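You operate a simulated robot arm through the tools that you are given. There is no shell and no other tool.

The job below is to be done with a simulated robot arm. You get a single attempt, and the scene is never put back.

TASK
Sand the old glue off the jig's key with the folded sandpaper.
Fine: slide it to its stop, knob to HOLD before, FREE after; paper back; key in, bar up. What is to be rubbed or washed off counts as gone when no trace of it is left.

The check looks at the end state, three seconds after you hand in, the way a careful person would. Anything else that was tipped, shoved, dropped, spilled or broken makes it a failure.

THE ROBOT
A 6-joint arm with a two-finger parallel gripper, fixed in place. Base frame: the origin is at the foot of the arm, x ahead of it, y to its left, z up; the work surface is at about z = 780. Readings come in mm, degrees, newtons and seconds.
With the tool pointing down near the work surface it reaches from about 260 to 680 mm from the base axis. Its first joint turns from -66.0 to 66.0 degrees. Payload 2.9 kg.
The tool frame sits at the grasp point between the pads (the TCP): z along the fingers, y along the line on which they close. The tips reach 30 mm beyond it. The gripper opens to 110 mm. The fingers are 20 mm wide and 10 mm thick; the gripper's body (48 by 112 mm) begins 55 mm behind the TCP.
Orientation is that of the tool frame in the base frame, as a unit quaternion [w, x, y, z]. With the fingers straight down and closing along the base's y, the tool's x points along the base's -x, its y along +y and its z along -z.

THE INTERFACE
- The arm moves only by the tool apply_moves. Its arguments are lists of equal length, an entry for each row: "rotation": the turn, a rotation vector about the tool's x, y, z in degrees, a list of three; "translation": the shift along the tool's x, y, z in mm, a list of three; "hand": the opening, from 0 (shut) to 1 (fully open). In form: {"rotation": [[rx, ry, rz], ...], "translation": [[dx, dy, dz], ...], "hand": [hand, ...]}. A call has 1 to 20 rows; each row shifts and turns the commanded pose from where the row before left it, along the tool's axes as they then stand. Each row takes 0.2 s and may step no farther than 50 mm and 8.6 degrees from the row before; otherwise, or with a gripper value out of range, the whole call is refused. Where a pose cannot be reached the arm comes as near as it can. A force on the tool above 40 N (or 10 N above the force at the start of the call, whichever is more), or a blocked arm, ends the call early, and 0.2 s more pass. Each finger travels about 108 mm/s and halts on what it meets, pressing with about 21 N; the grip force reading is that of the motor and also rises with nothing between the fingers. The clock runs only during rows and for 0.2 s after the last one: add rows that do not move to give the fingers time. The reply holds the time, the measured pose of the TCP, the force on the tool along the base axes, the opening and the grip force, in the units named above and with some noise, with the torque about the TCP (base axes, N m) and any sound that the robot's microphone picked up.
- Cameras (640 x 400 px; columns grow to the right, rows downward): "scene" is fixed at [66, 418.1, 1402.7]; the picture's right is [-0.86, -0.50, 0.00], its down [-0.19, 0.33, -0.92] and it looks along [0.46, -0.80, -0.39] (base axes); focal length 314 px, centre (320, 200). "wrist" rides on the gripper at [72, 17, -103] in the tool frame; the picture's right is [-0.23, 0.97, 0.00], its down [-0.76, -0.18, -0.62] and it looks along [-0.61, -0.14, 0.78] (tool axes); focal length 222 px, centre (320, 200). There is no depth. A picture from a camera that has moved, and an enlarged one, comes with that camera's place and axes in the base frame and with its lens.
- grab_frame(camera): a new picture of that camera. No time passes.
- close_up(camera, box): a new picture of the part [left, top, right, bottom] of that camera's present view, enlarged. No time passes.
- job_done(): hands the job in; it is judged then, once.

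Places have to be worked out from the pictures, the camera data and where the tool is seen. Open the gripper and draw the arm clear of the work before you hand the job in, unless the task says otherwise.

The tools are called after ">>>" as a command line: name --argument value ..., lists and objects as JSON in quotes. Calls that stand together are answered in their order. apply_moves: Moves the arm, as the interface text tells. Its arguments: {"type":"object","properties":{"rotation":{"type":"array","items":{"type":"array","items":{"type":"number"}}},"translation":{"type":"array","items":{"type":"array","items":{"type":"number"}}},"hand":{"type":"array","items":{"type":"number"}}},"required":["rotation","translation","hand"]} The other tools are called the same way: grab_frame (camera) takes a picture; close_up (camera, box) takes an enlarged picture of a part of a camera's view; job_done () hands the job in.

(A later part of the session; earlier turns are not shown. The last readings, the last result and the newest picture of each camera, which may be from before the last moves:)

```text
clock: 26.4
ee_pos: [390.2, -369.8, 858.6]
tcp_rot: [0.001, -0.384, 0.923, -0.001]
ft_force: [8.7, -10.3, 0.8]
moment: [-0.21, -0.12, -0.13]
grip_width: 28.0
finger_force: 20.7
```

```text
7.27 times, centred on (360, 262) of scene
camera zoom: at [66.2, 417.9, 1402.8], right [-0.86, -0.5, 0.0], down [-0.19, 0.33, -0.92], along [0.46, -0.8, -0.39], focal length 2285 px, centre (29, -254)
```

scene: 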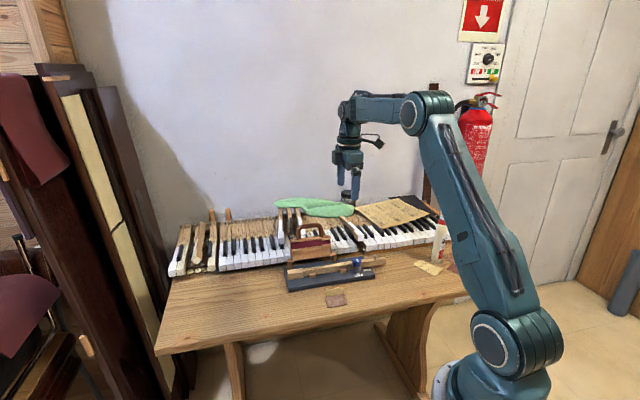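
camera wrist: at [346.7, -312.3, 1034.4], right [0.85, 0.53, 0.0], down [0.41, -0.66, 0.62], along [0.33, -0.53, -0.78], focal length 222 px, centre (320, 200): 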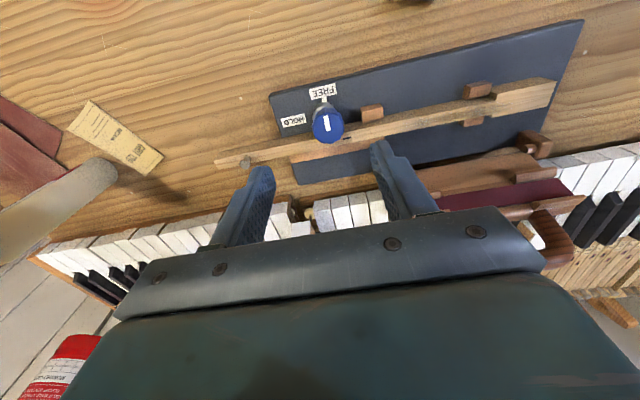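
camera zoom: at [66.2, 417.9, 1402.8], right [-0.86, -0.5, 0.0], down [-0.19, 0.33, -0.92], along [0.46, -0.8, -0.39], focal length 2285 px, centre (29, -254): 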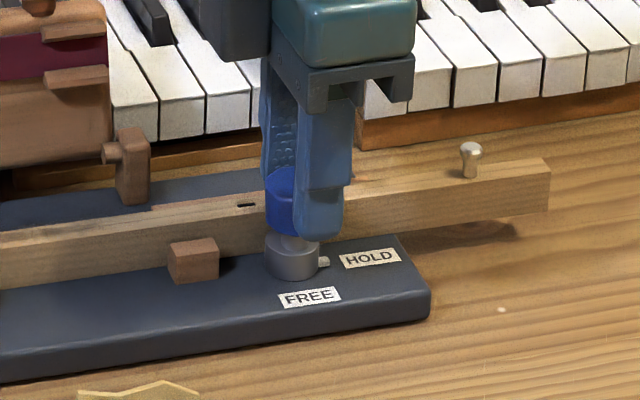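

The pointer now points at HOLD and a small resisting torque appeared (-0.13 Nm). I nudge 3° more to be sure it is fully at its HOLD end.

>>> apply_moves --rotation '[[0, 0, -3], [0, 0, 0]]' --translation '[[0, -0.4, 0], [0, 0, 0]]' --hand '[0.1, 0.1]'

>>> close_up --camera "wrist" --box '[220, 80, 420, 205]'

```text
clock: 27.0
ee_pos: [390.1, -370.3, 858.9]
tcp_rot: [-0.001, -0.407, 0.913, 0.0]
ft_force: [3.0, -9.6, 0.5]
moment: [-0.14, 0.0, -0.17]
grip_width: 27.9
finger_force: 21.3
```

```text
3.20 times, centred on (320, 142) of wrist
camera zoom: at [328.2, -412.1, 962.8], right [-0.57, 0.82, 0.0], down [0.64, 0.45, 0.62], along [0.51, 0.36, -0.78], focal length 711 px, centre (320, 384)
```

zoom: 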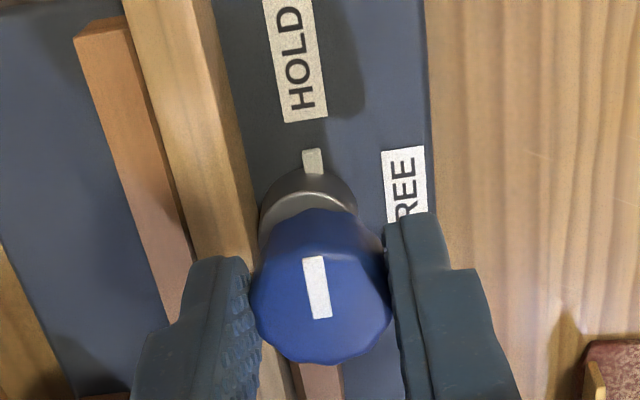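

The knob barely turns further and torque rises: it's at its HOLD end. I release and lift straight up.

>>> apply_moves --rotation '[[0, 0, 0], [0, 0, 0], [0, 0, 0], [0, 0, 0], [0, 0, 0], [0, 0, 0]]' --translation '[[0, 0, 0], [0, 0, 0], [0, 0, -30], [0, 0, -40], [0, 0, -40], [0, 0, 0]]' --hand '[0.4, 0.5, 0.5, 0.5, 0.5, 0.5]'

>>> close_up --camera "scene" --box '[280, 235, 400, 300]'

>>> grab_frame --camera "wrist"

```text
clock: 28.4
ee_pos: [388.9, -369.0, 969.0]
tcp_rot: [0.0, -0.406, 0.914, 0.001]
ft_force: [-0.6, -0.2, 0.6]
moment: [-0.03, 0.01, -0.03]
grip_width: 54.7
finger_force: 0.1
```

```text
5.33 times, centred on (340, 268) of scene
camera zoom: at [66.0, 418.1, 1402.7], right [-0.86, -0.5, 0.0], down [-0.19, 0.33, -0.92], along [0.46, -0.8, -0.39], focal length 1676 px, centre (213, -160)
```

zoom: 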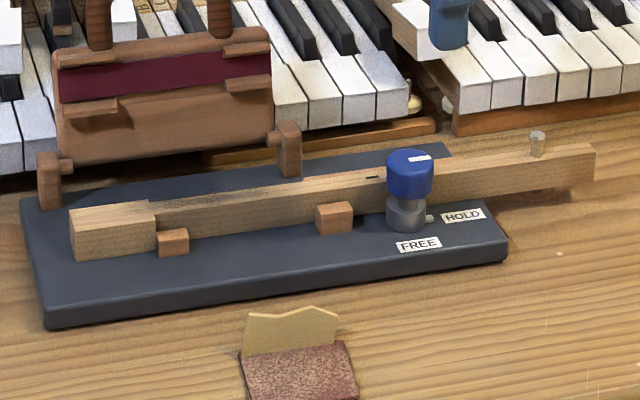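

```text
taken
camera wrist: at [327.2, -411.6, 1072.5], right [-0.57, 0.82, 0.0], down [0.64, 0.45, 0.62], along [0.51, 0.36, -0.78], focal length 222 px, centre (320, 200)
```

wrist: 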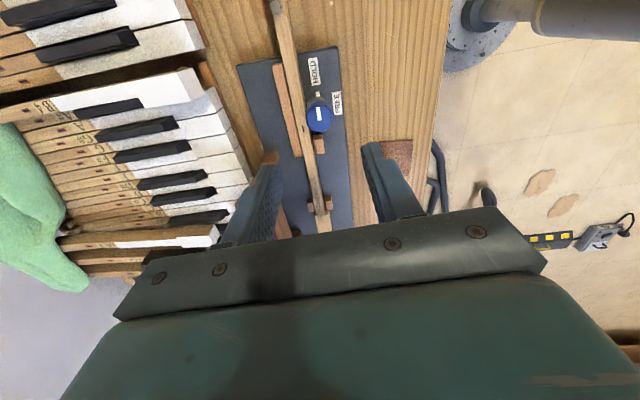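

HOLD is set and the key is still at its stop. Now to the folded sandpaper: I move above its upright flap at about (408,-255) and look down on it.

>>> apply_moves --rotation '[[0, 0, 0], [0, 0, 0], [0, 0, 0], [0, 0, 4], [0, 0, 0]]' --translation '[[-32.5, 21, 11.7], [-32.5, 21, 11.7], [-32.5, 21, 11.7], [0, 0, 0], [0, 0, 0]]' --hand '[0.5, 0.5, 0.5, 0.5, 0.5]'

>>> grab_frame --camera "wrist"

>>> close_up --camera "wrist" --box '[240, 60, 400, 160]'

>>> close_up --camera "scene" --box '[310, 270, 360, 315]'

```text
clock: 29.6
ee_pos: [407.1, -254.1, 932.3]
tcp_rot: [0.0, -0.375, 0.927, 0.0]
ft_force: [-0.1, 0.3, 0.2]
moment: [0.01, -0.01, 0.0]
grip_width: 55.1
finger_force: 0.0
```

```text
taken
camera wrist: at [342.7, -291.4, 1035.3], right [-0.51, 0.86, 0.0], down [0.67, 0.4, 0.62], along [0.54, 0.32, -0.78], focal length 222 px, centre (320, 200)
```

wrist: 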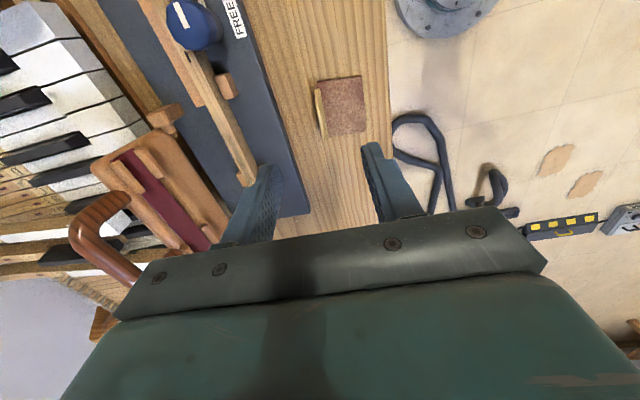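

```text
4.00 times, centred on (320, 110) of wrist
camera zoom: at [342.7, -291.4, 1035.3], right [-0.51, 0.86, 0.0], down [0.67, 0.4, 0.62], along [0.54, 0.32, -0.78], focal length 888 px, centre (320, 560)
```

zoom: 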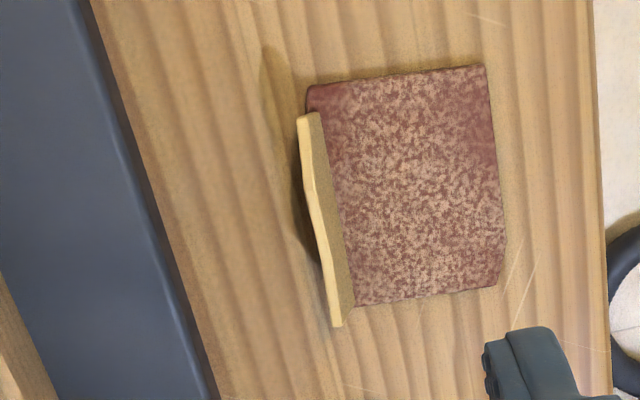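

```text
8.89 times, centred on (335, 292) of scene
camera zoom: at [66.0, 418.1, 1402.7], right [-0.86, -0.5, 0.0], down [-0.19, 0.33, -0.92], along [0.46, -0.8, -0.39], focal length 2793 px, centre (187, -622)
```

zoom: 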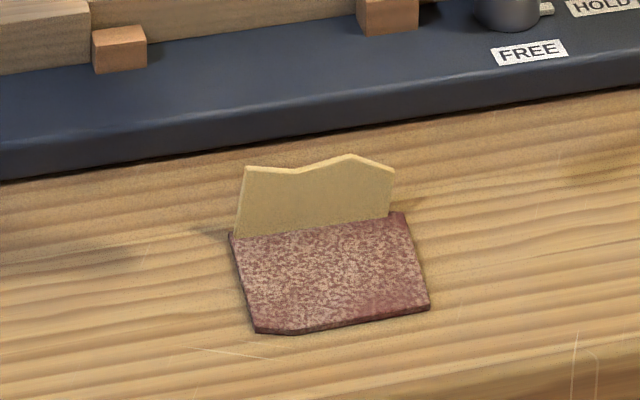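

The flap stands nearly upright, base running from tool (21,4) to (-33,2.5), about 2° off my orientation; pad extends ~44 mm on the tool +y side. I'll centre over the flap, align the angle, narrow the fingers and lower partway.

>>> apply_moves --rotation '[[0, 0, 0], [0, 0, 2], [0, 0, 0], [0, 0, 0]]' --translation '[[-6, 1.5, 30], [0, 0, 0], [0, 0, 40], [0, 0, 0]]' --hand '[0.35, 0.35, 0.35, 0.35]'

>>> close_up --camera "wrist" --box '[220, 60, 420, 185]'

>>> close_up --camera "scene" --box '[300, 250, 370, 315]'

```text
clock: 30.6
ee_pos: [409.0, -248.8, 861.4]
tcp_rot: [0.0, -0.359, 0.933, 0.0]
ft_force: [-0.2, 0.3, -0.1]
moment: [0.0, -0.01, 0.01]
grip_width: 38.2
finger_force: 0.1
```

```text
3.20 times, centred on (320, 122) of wrist
camera zoom: at [344.0, -284.6, 965.3], right [-0.48, 0.88, 0.0], down [0.68, 0.38, 0.62], along [0.55, 0.3, -0.78], focal length 711 px, centre (320, 448)
```

zoom: 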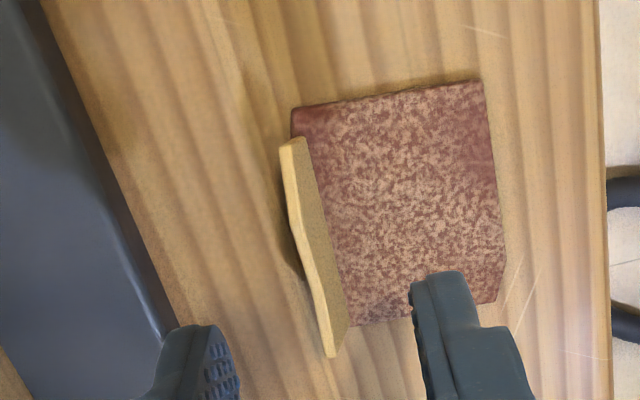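

```text
6.15 times, centred on (335, 282) of scene
camera zoom: at [66.0, 418.1, 1402.7], right [-0.86, -0.5, 0.0], down [-0.19, 0.33, -0.92], along [0.46, -0.8, -0.39], focal length 1934 px, centre (228, -308)
```

zoom: 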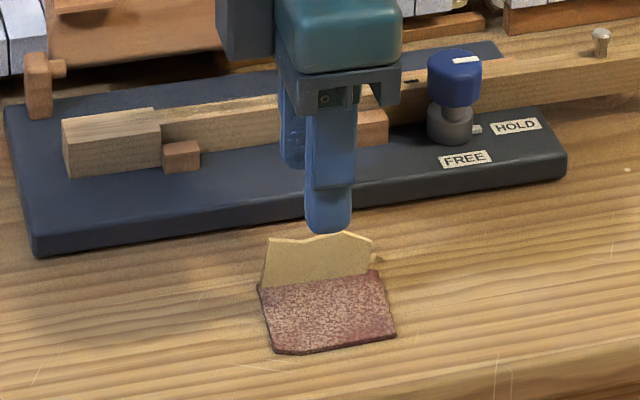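

The flap is now centred between the fingers and parallel to them. I lower to tip height just above the pad and look once more before closing.

>>> apply_moves --rotation '[[0, 0, 0], [0, 0, 0], [0, 0, 0], [0, 0, 0]]' --translation '[[0, 0, 25], [0, 0, 15], [0, 0, 5.5], [0, 0, 0]]' --hand '[0.35, 0.35, 0.35, 0.35]'

>>> close_up --camera "wrist" --box '[220, 80, 420, 205]'

>>> close_up --camera "scene" --box '[310, 260, 360, 310]'

```text
clock: 31.6
ee_pos: [408.9, -249.0, 816.5]
tcp_rot: [0.0, -0.358, 0.934, 0.001]
ft_force: [-0.3, -0.1, -0.6]
moment: [0.0, -0.02, 0.01]
grip_width: 38.5
finger_force: 0.1
```

```text
3.20 times, centred on (320, 142) of wrist
camera zoom: at [343.5, -284.9, 921.5], right [-0.48, 0.88, 0.0], down [0.68, 0.38, 0.62], along [0.55, 0.3, -0.78], focal length 711 px, centre (320, 384)
```

zoom: 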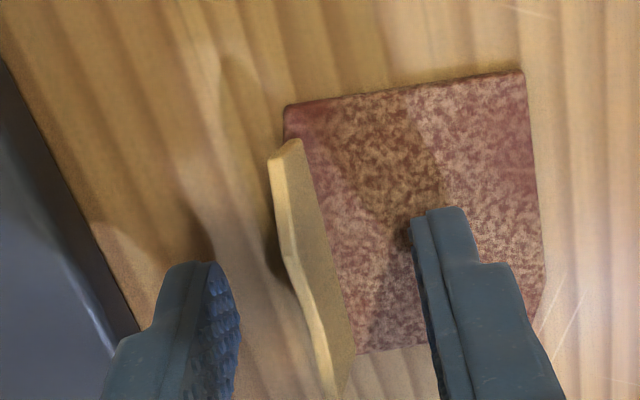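

```text
8.00 times, centred on (335, 285) of scene
camera zoom: at [66.0, 418.1, 1402.7], right [-0.86, -0.5, 0.0], down [-0.19, 0.33, -0.92], along [0.46, -0.8, -0.39], focal length 2514 px, centre (200, -480)
```

zoom: 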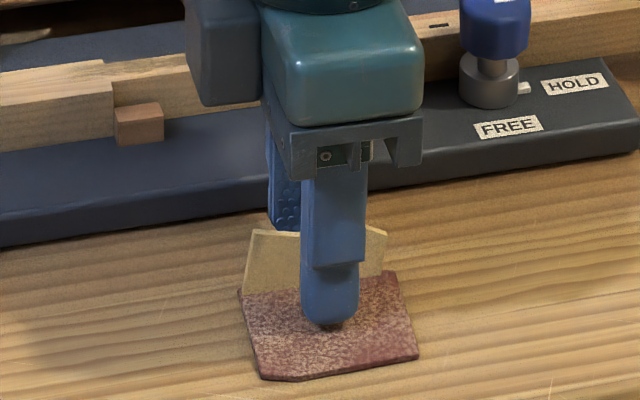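

The tips hover a few mm above the pad, with the flap between them. I lower 2 mm more and close on the flap.

>>> apply_moves --rotation '[[0, 0, 0], [0, 0, 0], [0, 0, 0], [0, 0, 0], [0, 0, 0]]' --translation '[[0, 0, 2], [0, 0, 0], [0, 0, 0], [0, 0, 0], [0, 0, 0]]' --hand '[0.35, 0.2, 0.1, 0, 0]'

>>> close_up --camera "wrist" --box '[220, 80, 420, 205]'

>>> close_up --camera "scene" --box '[310, 260, 360, 310]'

```text
clock: 32.8
ee_pos: [410.2, -250.2, 815.6]
tcp_rot: [0.0, -0.359, 0.933, 0.0]
ft_force: [-2.1, 1.7, 10.5]
moment: [0.36, 0.4, 0.15]
grip_width: 0.0
finger_force: 21.2
```

```text
3.20 times, centred on (320, 142) of wrist
camera zoom: at [344.2, -284.9, 919.8], right [-0.48, 0.88, 0.0], down [0.68, 0.38, 0.62], along [0.55, 0.3, -0.78], focal length 711 px, centre (320, 384)
```

zoom: 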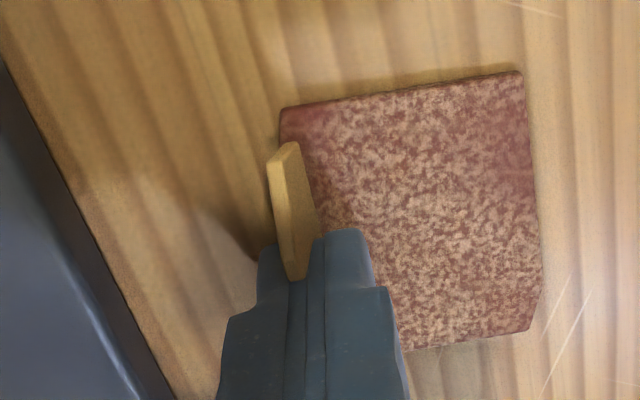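

```text
8.00 times, centred on (335, 285) of scene
camera zoom: at [65.8, 418.2, 1402.7], right [-0.86, -0.5, 0.0], down [-0.19, 0.33, -0.92], along [0.46, -0.8, -0.39], focal length 2514 px, centre (200, -480)
```

zoom: 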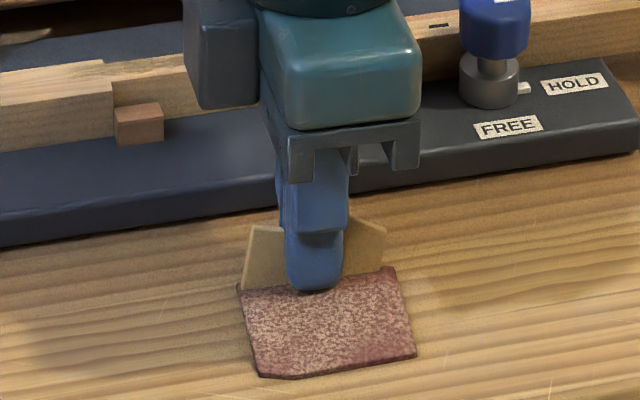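

The grip holds the flap: the 10 N upward reaction acts at the pad's outer edge, meaning the flap leaned slightly and got straightened. I lift gently and look at how the pad hangs.

>>> apply_moves --rotation '[[0, 0, 0], [0, 0, 0], [0, 0, 0], [0, 0, 0]]' --translation '[[0, 0, -5], [0, 0, -25], [0, 0, -30], [0, 0, 0]]' --hand '[0, 0, 0, 0]'

>>> close_up --camera "wrist" --box '[220, 80, 420, 205]'

>>> close_up --camera "scene" --box '[300, 230, 370, 300]'

```text
clock: 33.8
ee_pos: [410.9, -248.8, 877.1]
tcp_rot: [0.001, -0.359, 0.933, -0.001]
ft_force: [-0.5, 0.4, 0.2]
moment: [0.02, -0.02, 0.03]
grip_width: 0.7
finger_force: 21.2
```

```text
3.20 times, centred on (320, 142) of wrist
camera zoom: at [345.5, -284.5, 981.1], right [-0.48, 0.88, 0.0], down [0.69, 0.38, 0.62], along [0.55, 0.3, -0.78], focal length 711 px, centre (320, 384)
```

zoom: 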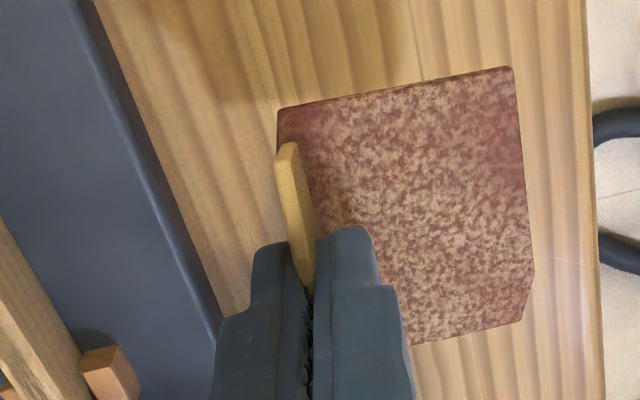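

```text
5.71 times, centred on (335, 265) of scene
camera zoom: at [66.0, 418.1, 1402.7], right [-0.86, -0.5, 0.0], down [-0.19, 0.33, -0.92], along [0.46, -0.8, -0.39], focal length 1796 px, centre (234, -171)
```

zoom: 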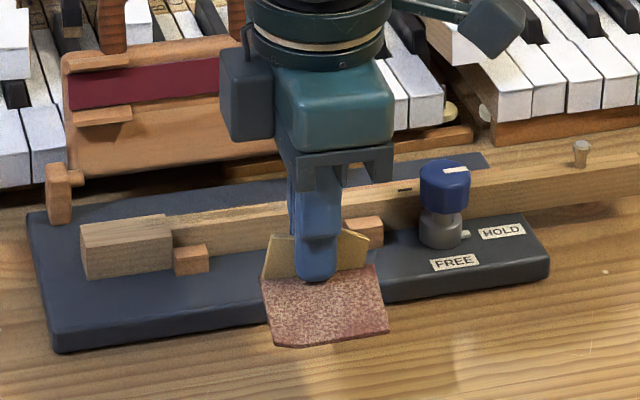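

The pad hangs about 4° nose-down, held firmly. I raise it, turn the tool by ~-87° so the gripper's wide side runs along the key (keeping clear of the bar), and move above the key.

>>> apply_moves --rotation '[[0, 0, 0], [0, 0, 0], [0, 0, 8], [0, 0, 8], [0, 0, 8], [0, 0, 8], [0, 0, 8], [0, 0, 8], [0, 0, 8], [0, 0, 8], [0, 0, 8], [0, 0, 8], [0, 0, 7.3], [0, 0, 0], [0, 0, 0], [0, 0, 0], [-4, 0, 0], [0, 0, 0]]' --translation '[[0, 0, -30], [0, 0, -30], [0, 0, 0], [0, 0, 0], [0, 0, 0], [0, 0, 0], [0, 0, 0], [0, 0, 0], [0, 0, 0], [0, 0, 0], [0, 0, 0], [0, 0, 0], [0, 0, 0], [-31.8, -1.1, 0], [-31.8, -1.1, 0], [-31.8, -1.2, 0], [0, 0, 0], [0, 0, 0]]' --hand '[0, 0, 0, 0, 0, 0, 0, 0, 0, 0, 0, 0, 0, 0, 0, 0, 0, 0]'

>>> grab_frame --camera "wrist"

>>> close_up --camera "scene" --box '[270, 190, 400, 300]'

```text
clock: 37.6
ee_pos: [475.5, -319.5, 936.7]
tcp_rot: [0.014, 0.385, 0.922, 0.032]
ft_force: [0.4, -0.8, 0.2]
moment: [0.01, 0.03, -0.03]
grip_width: 0.9
finger_force: 20.7
```

```text
taken
camera wrist: at [429.9, -260.4, 1041.1], right [0.85, 0.52, 0.07], down [0.38, -0.7, 0.61], along [0.37, -0.49, -0.79], focal length 222 px, centre (320, 200)
```

wrist: 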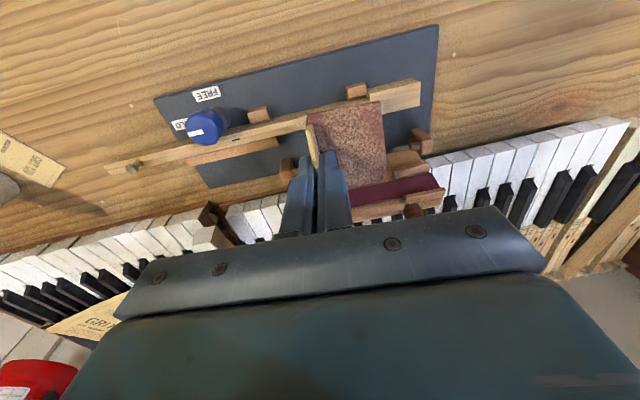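

```text
3.64 times, centred on (335, 245) of scene
camera zoom: at [66.0, 418.1, 1402.7], right [-0.86, -0.5, 0.0], down [-0.19, 0.33, -0.92], along [0.46, -0.8, -0.39], focal length 1143 px, centre (266, 36)
```

zoom: 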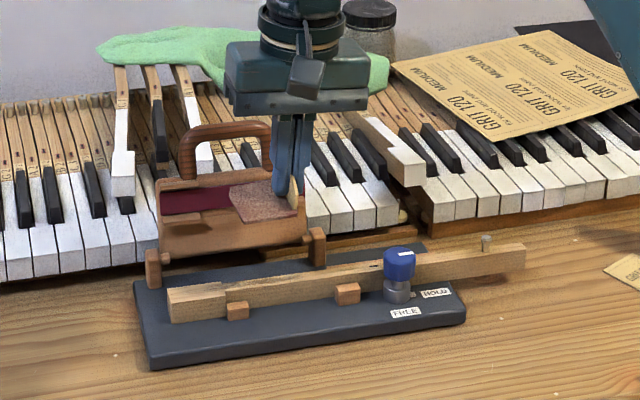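

The pad hangs above the bar region and key; I enlarge to check exactly where the key lies relative to the tool.

>>> close_up --camera "wrist" --box '[220, 60, 440, 200]'

>>> close_up --camera "scene" --box '[290, 215, 370, 290]'

```text
2.86 times, centred on (330, 130) of wrist
camera zoom: at [429.9, -260.4, 1041.1], right [0.85, 0.52, 0.07], down [0.38, -0.7, 0.61], along [0.37, -0.49, -0.79], focal length 635 px, centre (291, 400)
```

zoom: 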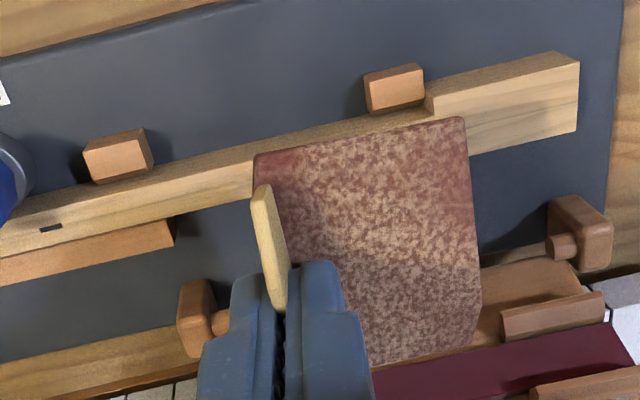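

```text
5.33 times, centred on (330, 252) of scene
camera zoom: at [66.0, 418.1, 1402.7], right [-0.86, -0.5, 0.0], down [-0.19, 0.33, -0.92], along [0.46, -0.8, -0.39], focal length 1676 px, centre (267, -80)
```

zoom: 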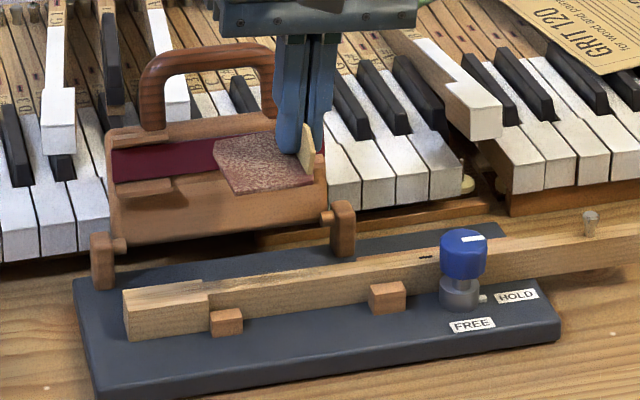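

The tool axis projects onto the key's top at about the right spot. I lower to just above contact.

>>> apply_moves --rotation '[[0, 0, 0], [0, 0, 0], [0, 0, 0]]' --translation '[[0, -2.4, 34.9], [0, -2.3, 32.9], [0, 0, 0]]' --hand '[0, 0, 0]'

>>> close_up --camera "scene" --box '[290, 235, 360, 285]'

>>> close_up --camera "wrist" --box '[220, 60, 440, 200]'

```text
clock: 38.4
ee_pos: [476.7, -317.9, 868.1]
tcp_rot: [0.013, 0.385, 0.922, 0.032]
ft_force: [-1.0, -0.1, 0.1]
moment: [0.0, -0.04, -0.02]
grip_width: 0.6
finger_force: 21.1
```

```text
8.00 times, centred on (325, 260) of scene
camera zoom: at [66.0, 418.1, 1402.7], right [-0.86, -0.5, 0.0], down [-0.19, 0.33, -0.92], along [0.46, -0.8, -0.39], focal length 2514 px, centre (280, -280)
```

zoom: 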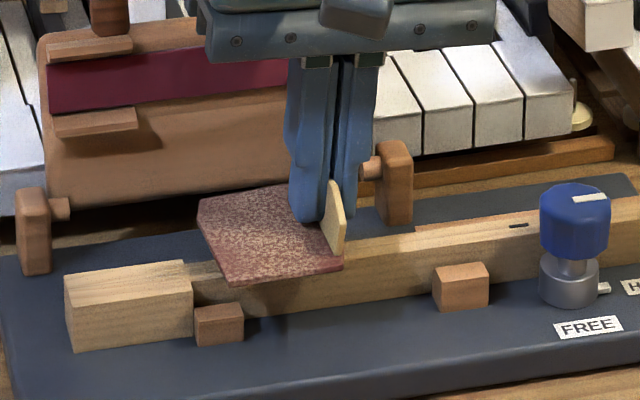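

```text
2.86 times, centred on (330, 130) of wrist
camera zoom: at [431.5, -259.3, 972.5], right [0.85, 0.52, 0.07], down [0.38, -0.7, 0.61], along [0.37, -0.49, -0.79], focal length 635 px, centre (291, 400)
```

zoom: 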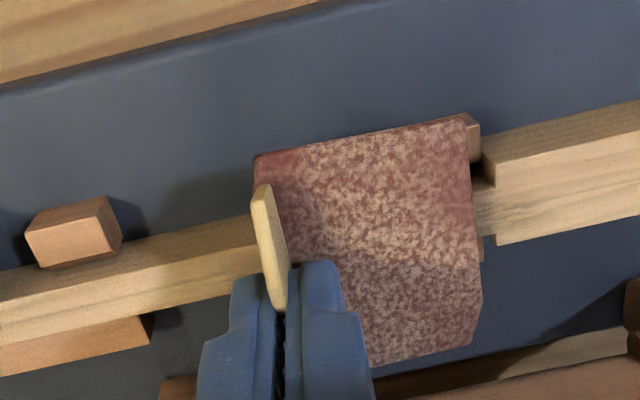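

The pad is ~10 mm above the key, spanning it fully. I lower in small steps until I feel contact.

>>> apply_moves --rotation '[[0, 0, 0], [0, 0, 0], [0, 0, 0], [0, 0, 0]]' --translation '[[0, -0.4, 5], [0, -0.2, 2], [0, -0.1, 1], [0, 0, 0]]' --hand '[0, 0, 0, 0]'

>>> close_up --camera "scene" --box '[290, 235, 360, 285]'

```text
clock: 39.4
ee_pos: [474.9, -319.0, 859.3]
tcp_rot: [0.014, 0.385, 0.922, 0.032]
ft_force: [-0.2, -0.5, -0.1]
moment: [-0.02, -0.03, -0.03]
grip_width: 1.0
finger_force: 20.9
```

```text
8.00 times, centred on (325, 260) of scene
camera zoom: at [66.0, 418.1, 1402.7], right [-0.86, -0.5, 0.0], down [-0.19, 0.33, -0.92], along [0.46, -0.8, -0.39], focal length 2514 px, centre (280, -280)
```

zoom: 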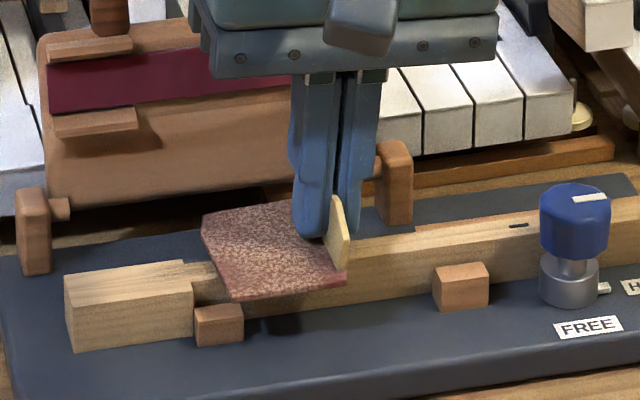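

No contact yet; I keep lowering by 1 mm steps.

>>> apply_moves --rotation '[[0, 0, 0], [0, 0, 0], [0, 0, 0]]' --translation '[[0, -0.1, 1], [0, -0.1, 1], [0, 0, 0]]' --hand '[0, 0, 0]'

```text
clock: 40.2
ee_pos: [474.3, -319.2, 856.2]
tcp_rot: [0.013, 0.384, 0.923, 0.033]
ft_force: [0.2, -0.3, 0.3]
moment: [0.02, 0.01, -0.05]
grip_width: 1.1
finger_force: 21.1
```

>>> apply_moves --rotation '[[0, 0, 0], [0, 0, 0], [0, 0, 0]]' --translation '[[0, -0.1, 1], [0, -0.1, 1], [0, 0, 0]]' --hand '[0, 0, 0]'

>>> close_up --camera "scene" --box '[290, 235, 360, 285]'

```text
clock: 41.0
ee_pos: [475.8, -318.8, 854.6]
tcp_rot: [0.014, 0.385, 0.922, 0.032]
ft_force: [-1.3, -1.1, 4.2]
moment: [0.13, -0.15, -0.03]
grip_width: 0.6
finger_force: 21.4
```

```text
8.00 times, centred on (325, 260) of scene
camera zoom: at [65.9, 418.2, 1402.7], right [-0.86, -0.5, 0.0], down [-0.19, 0.33, -0.92], along [0.46, -0.8, -0.39], focal length 2514 px, centre (280, -280)
```

zoom: 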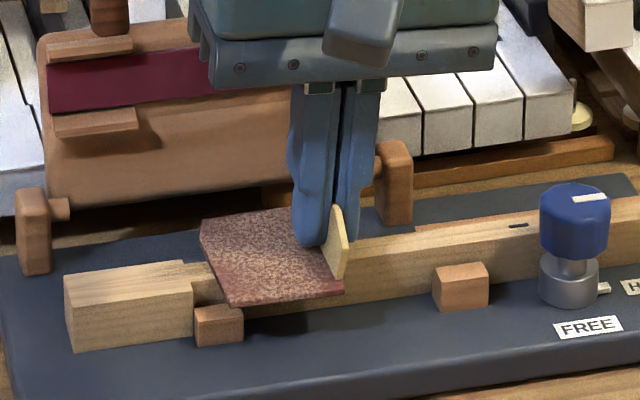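

Contact with 4 N, but the lever arm shows only the pad's outer edge touches. I tilt another -2° so the pad lies flatter, keeping the contact light.

>>> apply_moves --rotation '[[-2, 0, 0], [0, 0, 0], [0, 0, 0]]' --translation '[[0, 0, 0], [0, -0.1, 1], [0, 0, 0]]' --hand '[0, 0, 0]'

```text
clock: 41.8
ee_pos: [475.2, -320.7, 855.2]
tcp_rot: [0.021, 0.385, 0.922, 0.048]
ft_force: [0.9, 0.4, 1.7]
moment: [0.09, -0.06, -0.03]
grip_width: 0.7
finger_force: 21.2
```

Lighter now; I lower another 1 mm and check where the load acts.

>>> apply_moves --rotation '[[-1, 0, 0], [0, 0, 0], [0, 0, 0]]' --translation '[[0, -0.1, 1], [0, -0.1, 0.5], [0, 0, 0]]' --hand '[0, 0, 0]'

>>> close_up --camera "scene" --box '[290, 235, 360, 285]'

```text
clock: 42.6
ee_pos: [476.5, -320.1, 854.7]
tcp_rot: [0.024, 0.384, 0.921, 0.056]
ft_force: [-0.5, -2.0, 4.1]
moment: [0.0, -0.05, -0.01]
grip_width: 0.9
finger_force: 20.7
```

```text
8.00 times, centred on (325, 260) of scene
camera zoom: at [65.9, 418.1, 1402.7], right [-0.86, -0.5, 0.0], down [-0.19, 0.33, -0.92], along [0.46, -0.8, -0.39], focal length 2514 px, centre (280, -280)
```

zoom: 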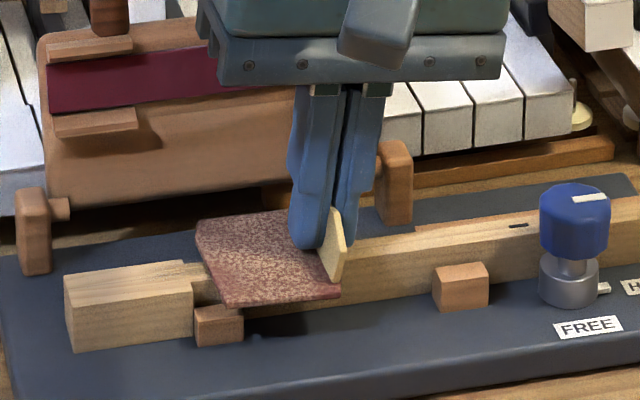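

The load is now centred near the flap with 4 N: the pad lies flat. I make a first test stroke along the key (+60 mm).

>>> apply_moves --rotation '[[0, 0, 0], [0, 0, 0], [0, 0, 0], [0, 0, 0], [0, 0, 0], [0, 0, 0], [0, 0, 0]]' --translation '[[0, 9.925, 1.22], [0, 9.925, 1.22], [0, 9.925, 1.22], [0, 9.925, 1.22], [0, 9.925, 1.22], [0, 9.925, 1.22], [0, 0, 0]]' --hand '[0, 0, 0, 0, 0, 0, 0]'

>>> close_up --camera "scene" --box '[280, 235, 360, 290]'

>>> close_up --camera "wrist" --box '[160, 60, 440, 235]'

```text
clock: 44.2
ee_pos: [517.4, -277.9, 853.6]
tcp_rot: [0.024, 0.383, 0.922, 0.056]
ft_force: [-2.1, -1.7, 6.4]
moment: [0.05, -0.07, -0.01]
grip_width: 0.6
finger_force: 21.0
```

```text
7.27 times, centred on (320, 262) of scene
camera zoom: at [65.8, 418.2, 1402.7], right [-0.86, -0.5, 0.0], down [-0.19, 0.33, -0.92], along [0.46, -0.8, -0.39], focal length 2285 px, centre (320, -254)
```

zoom: 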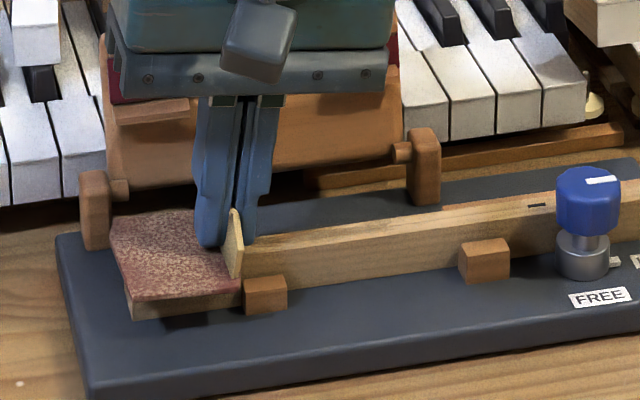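

```text
2.29 times, centred on (300, 148) of wrist
camera zoom: at [469.7, -222.9, 958.9], right [0.85, 0.52, 0.12], down [0.36, -0.72, 0.6], along [0.4, -0.46, -0.79], focal length 508 px, centre (366, 320)
```

zoom: 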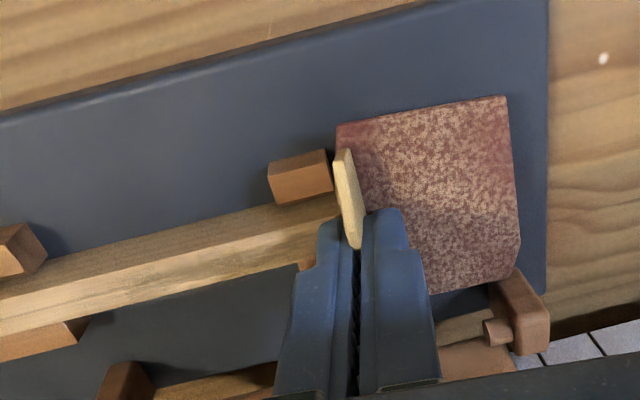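

The stroke works with ~6 N. The pad's corner comes near the hinge post, so I'll shift 4 mm away from it. First I check what the rubbed area looks like.

>>> close_up --camera "wrist" --box '[200, 120, 310, 200]'

>>> close_up --camera "scene" --box '[305, 250, 345, 275]'

```text
5.00 times, centred on (255, 160) of wrist
camera zoom: at [469.7, -222.9, 958.9], right [0.85, 0.52, 0.12], down [0.36, -0.72, 0.6], along [0.4, -0.46, -0.79], focal length 1111 px, centre (645, 400)
```

zoom: 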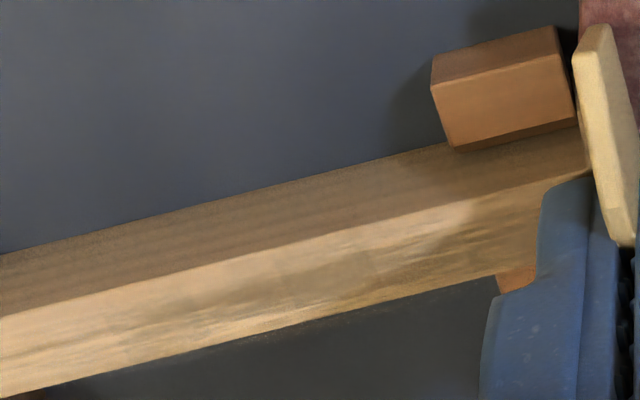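

```text
16.00 times, centred on (325, 262) of scene
camera zoom: at [65.8, 418.2, 1402.7], right [-0.86, -0.5, 0.0], down [-0.19, 0.33, -0.92], along [0.46, -0.8, -0.39], focal length 5027 px, centre (240, -800)
```

zoom: 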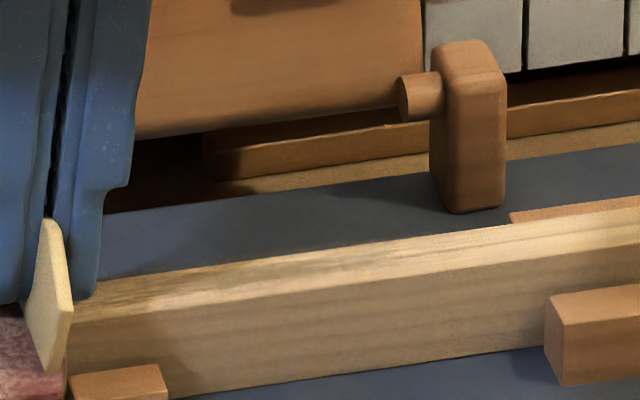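

Streaks remain, so more rubbing is needed. I shift 4 mm toward the front and run long back-and-forth strokes over the whole patch.

>>> apply_moves --rotation '[[0, 0, 0], [0, 0, 0], [0, 0, 0], [0, 0, 0], [0, 0, 0], [0, 0, 0], [0, 0, 0], [0, 0, 0], [0, 0, 0], [0, 0, 0], [0, 0, 0], [0, 0, 0], [0, 0, 0], [0, 0, 0], [0, 0, 0], [0, 0, 0], [0, 0, 0], [0, 0, 0], [0, 0, 0], [0, 0, 0]]' --translation '[[4, 0, 0], [0, -9.925, -1.17], [0, -9.925, -1.17], [0, -9.925, -1.17], [0, -9.925, -1.17], [0, -9.925, -1.17], [0, -9.925, -1.17], [0, -9.925, -1.17], [0, -9.925, -1.17], [0, -9.925, -1.17], [0, 9.925, 1.19], [0, 9.925, 1.19], [0, 9.925, 1.19], [0, 9.925, 1.19], [0, 9.925, 1.19], [0, 9.925, 1.19], [0, 9.925, 1.19], [0, 9.925, 1.19], [0, 9.925, 1.19], [0, 0, 0]]' --hand '[0, 0, 0, 0, 0, 0, 0, 0, 0, 0, 0, 0, 0, 0, 0, 0, 0, 0, 0, 0]'

>>> close_up --camera "wrist" --box '[200, 120, 310, 200]'

>>> close_up --camera "scene" --box '[280, 235, 360, 290]'

```text
clock: 48.4
ee_pos: [515.6, -274.4, 852.8]
tcp_rot: [0.024, 0.384, 0.921, 0.057]
ft_force: [-1.3, -1.9, 6.5]
moment: [0.03, -0.09, -0.01]
grip_width: 0.7
finger_force: 20.5
```

```text
5.00 times, centred on (255, 160) of wrist
camera zoom: at [466.9, -220.6, 958.3], right [0.85, 0.52, 0.12], down [0.36, -0.72, 0.6], along [0.4, -0.46, -0.79], focal length 1111 px, centre (645, 400)
```

zoom: 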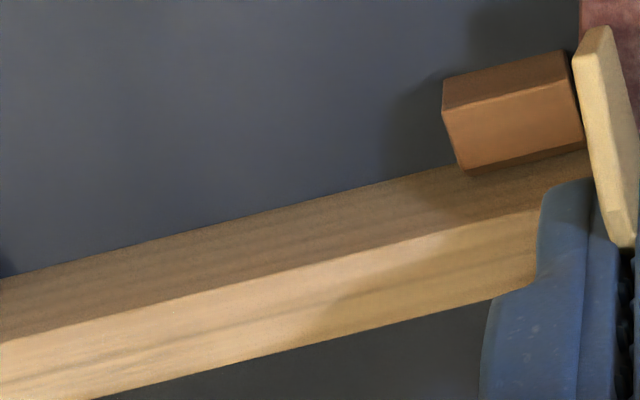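

```text
7.27 times, centred on (320, 262) of scene
camera zoom: at [65.8, 418.2, 1402.7], right [-0.86, -0.5, 0.0], down [-0.19, 0.33, -0.92], along [0.46, -0.8, -0.39], focal length 2285 px, centre (320, -254)
```

zoom: 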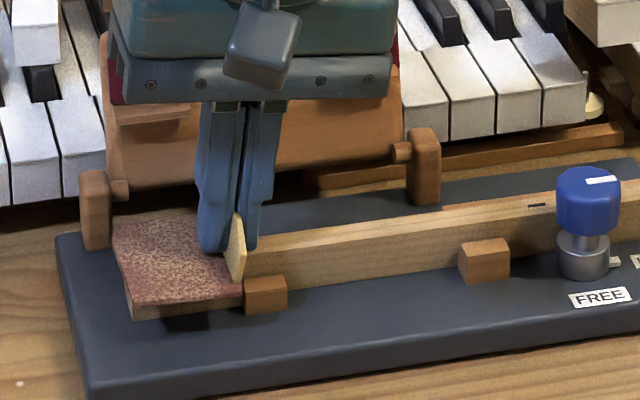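

The streaks left of the flap have disappeared already. I do two more full passes to be thorough, including the head.

>>> apply_moves --rotation '[[0, 0, 0], [0, 0, 0], [0, 0, 0], [0, 0, 0], [0, 0, 0], [0, 0, 0], [0, 0, 0], [0, 0, 0], [0, 0, 0], [0, 0, 0], [0, 0, 0], [0, 0, 0], [0, 0, 0], [0, 0, 0], [0, 0, 0], [0, 0, 0], [0, 0, 0], [0, 0, 0], [0, 0, 0], [0, 0, 0]]' --translation '[[0, -9.925, -1.19], [0, -9.925, -1.19], [0, -9.925, -1.19], [0, -9.925, -1.19], [0, -9.925, -1.19], [0, -9.925, -1.19], [0, -9.925, -1.19], [0, -9.925, -1.19], [0, -9.925, -1.19], [0, -5, -0.6], [0, 5, 0.6], [0, 9.925, 1.19], [0, 9.925, 1.19], [0, 9.925, 1.19], [0, 9.925, 1.19], [0, 9.925, 1.19], [0, 9.925, 1.19], [0, 9.925, 1.19], [0, 9.925, 1.19], [0, 9.925, 1.19]]' --hand '[0, 0, 0, 0, 0, 0, 0, 0, 0, 0, 0, 0, 0, 0, 0, 0, 0, 0, 0, 0]'

>>> apply_moves --rotation '[[0, 0, 0], [0, 0, 0], [0, 0, 0], [0, 0, 0], [0, 0, 0], [0, 0, 0], [0, 0, 0], [0, 0, 0], [0, 0, 0], [0, 0, 0], [0, 0, 0], [0, 0, 0], [0, 0, 0], [0, 0, 0], [0, 0, 0], [0, 0, 0], [0, 0, 0], [0, 0, 0]]' --translation '[[0, -9.925, -1.19], [0, -9.925, -1.19], [0, -9.925, -1.19], [0, 9.925, 1.19], [0, 9.925, 1.19], [0, 9.925, 1.19], [0, -9.925, -1.19], [0, -9.925, -1.19], [0, -9.925, -1.19], [0, -9.925, -1.19], [0, -9.925, -1.19], [0, -9.925, -1.19], [0, -9.925, -1.19], [0, -9.925, -1.19], [0, -9.925, -1.19], [0, -1, -8], [0, -2, -15], [0, 0, 0]]' --hand '[0, 0, 0, 0, 0, 0, 0, 0, 0, 0, 0, 0, 0, 0, 0, 0, 0, 0]'

>>> close_up --camera "scene" --box '[280, 235, 360, 290]'

>>> grab_frame --camera "wrist"

```text
clock: 52.6
ee_pos: [515.4, -275.1, 852.3]
tcp_rot: [0.023, 0.385, 0.921, 0.056]
ft_force: [-1.7, -2.8, 3.9]
moment: [0.02, -0.04, 0.0]
grip_width: 0.9
finger_force: 21.1
```

```text
clock: 56.4
ee_pos: [446.7, -342.5, 875.9]
tcp_rot: [0.023, 0.384, 0.921, 0.056]
ft_force: [0.1, 0.0, -0.5]
moment: [0.01, -0.05, 0.0]
grip_width: 0.7
finger_force: 21.0
```

```text
7.27 times, centred on (320, 262) of scene
camera zoom: at [66.0, 418.1, 1402.7], right [-0.86, -0.5, 0.0], down [-0.19, 0.33, -0.92], along [0.46, -0.8, -0.39], focal length 2285 px, centre (320, -254)
```

zoom: 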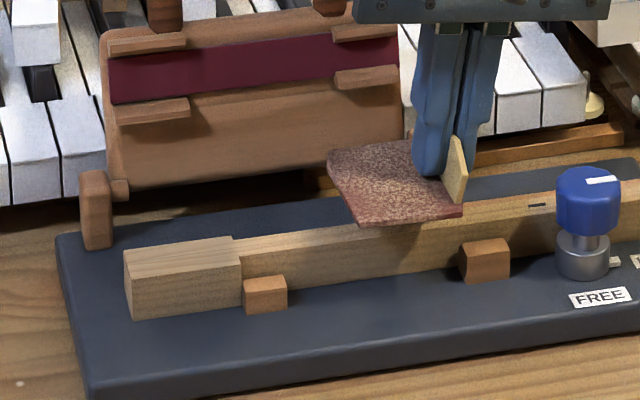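

```text
taken
camera wrist: at [398.2, -287.8, 981.7], right [0.85, 0.52, 0.12], down [0.36, -0.72, 0.6], along [0.39, -0.46, -0.79], focal length 222 px, centre (320, 200)
```

wrist: 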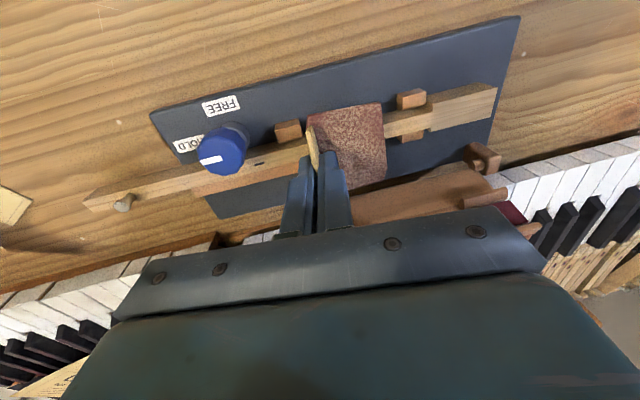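

The key looks clean in this view. I raise the paper and move it aside so both cameras can inspect the whole key top.

>>> apply_moves --rotation '[[0, 0, 0], [0, 0, 0], [0, 0, 0], [0, 0, 0]]' --translation '[[0, 0, -35], [40, 0, -20], [40, 0, -10], [0, 0, 0]]' --hand '[0, 0, 0, 0]'

>>> close_up --camera "scene" --box '[286, 255, 336, 285]'

>>> close_up --camera "scene" --box '[320, 250, 370, 280]'

>>> grab_frame --camera "wrist"

```text
clock: 57.4
ee_pos: [382.4, -295.0, 941.7]
tcp_rot: [0.024, 0.385, 0.921, 0.056]
ft_force: [-0.5, 0.3, 0.3]
moment: [-0.04, -0.02, -0.03]
grip_width: 0.8
finger_force: 20.8
```

```text
12.80 times, centred on (311, 270) of scene
camera zoom: at [66.0, 418.2, 1402.7], right [-0.86, -0.5, 0.0], down [-0.19, 0.33, -0.92], along [0.46, -0.8, -0.39], focal length 4022 px, centre (435, -696)
```

zoom: 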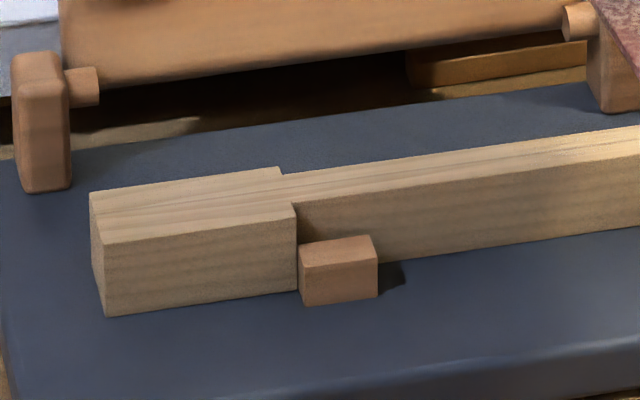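

```text
12.80 times, centred on (345, 265) of scene
camera zoom: at [66.0, 418.2, 1402.7], right [-0.86, -0.5, 0.0], down [-0.19, 0.33, -0.92], along [0.46, -0.8, -0.39], focal length 4022 px, centre (0, -632)
```

zoom: 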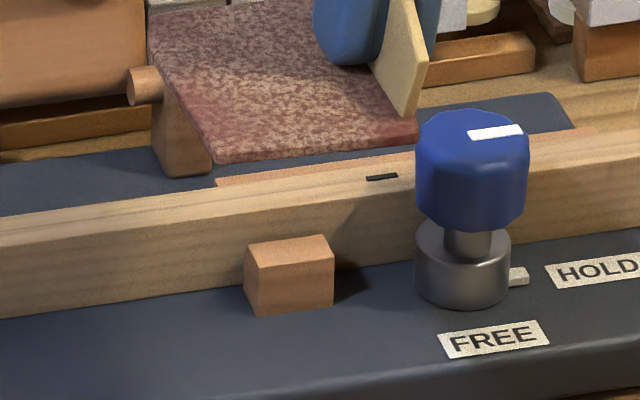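

```text
taken
camera wrist: at [334.6, -239.2, 1046.5], right [0.85, 0.52, 0.12], down [0.36, -0.72, 0.6], along [0.39, -0.46, -0.79], focal length 222 px, centre (320, 200)
```

wrist: 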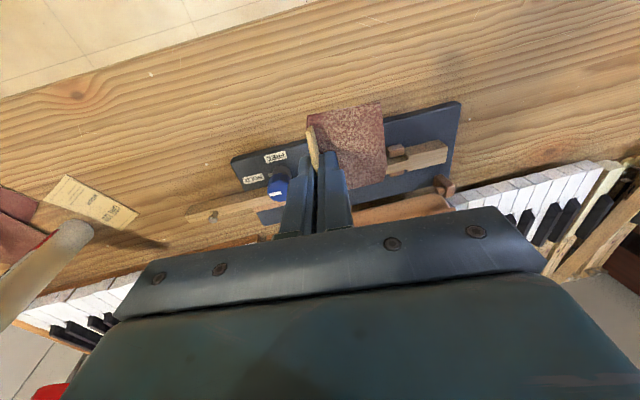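

The scene close-ups show clean wood on the key and head. I shift along the jig to get an unobstructed top view with the wrist camera for confirmation.

>>> apply_moves --rotation '[[0, 0, 0], [0, 0, 0], [0, 0, 0]]' --translation '[[0, -44.7, -5.5], [0, -44.7, -5.5], [0, 0, 0]]' --hand '[0, 0, 0]'

>>> grab_frame --camera "wrist"

>>> close_up --camera "wrist" --box '[380, 80, 540, 180]'

```text
clock: 58.2
ee_pos: [317.4, -355.3, 940.8]
tcp_rot: [0.024, 0.384, 0.921, 0.056]
ft_force: [-0.2, -0.1, -0.1]
moment: [0.01, -0.02, 0.02]
grip_width: 0.7
finger_force: 21.3
```

```text
taken
camera wrist: at [269.0, -300.8, 1045.1], right [0.85, 0.52, 0.12], down [0.36, -0.72, 0.6], along [0.39, -0.46, -0.79], focal length 222 px, centre (320, 200)
```

wrist: 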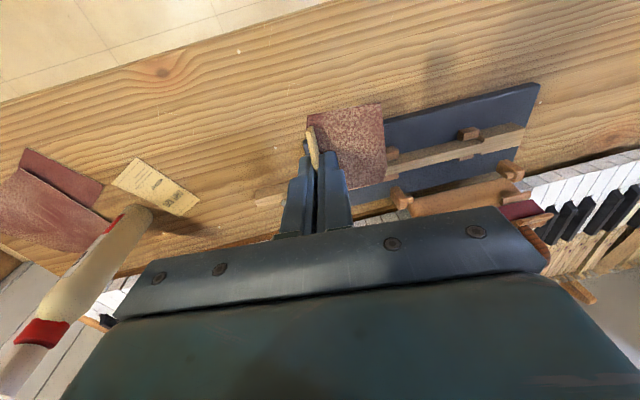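

```text
4.00 times, centred on (460, 130) of wrist
camera zoom: at [269.0, -300.8, 1045.1], right [0.85, 0.52, 0.12], down [0.36, -0.72, 0.6], along [0.39, -0.46, -0.79], focal length 888 px, centre (-240, 480)
```

zoom: 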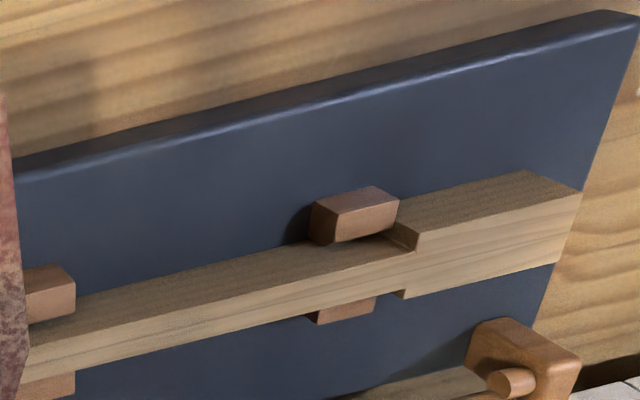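

Grain looks uniform. I zoom further on the patch region to rule out faint remnants.

>>> close_up --camera "wrist" --box '[440, 115, 530, 165]'

>>> close_up --camera "wrist" --box '[385, 130, 475, 180]'

>>> close_up --camera "scene" --box '[288, 258, 318, 278]'

>>> close_up --camera "scene" --box '[312, 254, 342, 274]'

```text
7.11 times, centred on (485, 140) of wrist
camera zoom: at [269.0, -300.8, 1045.1], right [0.85, 0.52, 0.12], down [0.36, -0.72, 0.6], along [0.39, -0.46, -0.79], focal length 1580 px, centre (-853, 627)
```

zoom: 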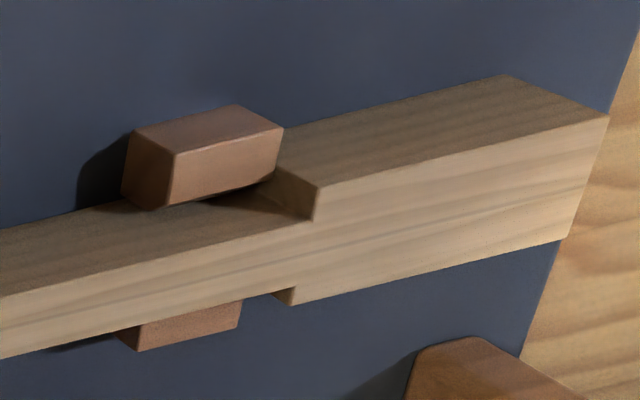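

```text
7.11 times, centred on (430, 155) of wrist
camera zoom: at [269.0, -300.8, 1045.1], right [0.85, 0.52, 0.12], down [0.36, -0.72, 0.6], along [0.39, -0.46, -0.79], focal length 1580 px, centre (-462, 520)
```

zoom: 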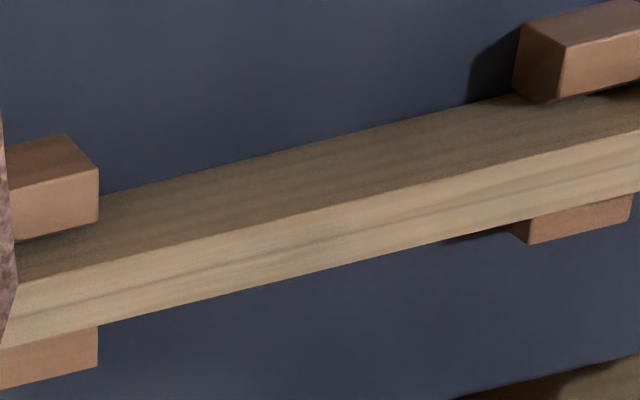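

```text
16.00 times, centred on (303, 268) of scene
camera zoom: at [66.0, 418.1, 1402.7], right [-0.86, -0.5, 0.0], down [-0.19, 0.33, -0.92], along [0.46, -0.8, -0.39], focal length 5027 px, centre (592, -888)
```

zoom: 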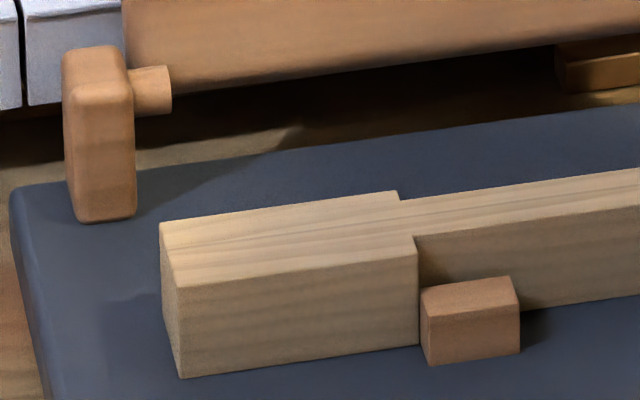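

```text
16.00 times, centred on (327, 264) of scene
camera zoom: at [66.0, 418.1, 1402.7], right [-0.86, -0.5, 0.0], down [-0.19, 0.33, -0.92], along [0.46, -0.8, -0.39], focal length 5027 px, centre (208, -824)
```

zoom: 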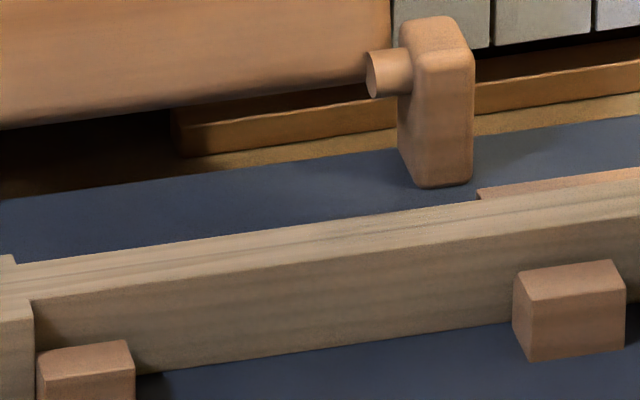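

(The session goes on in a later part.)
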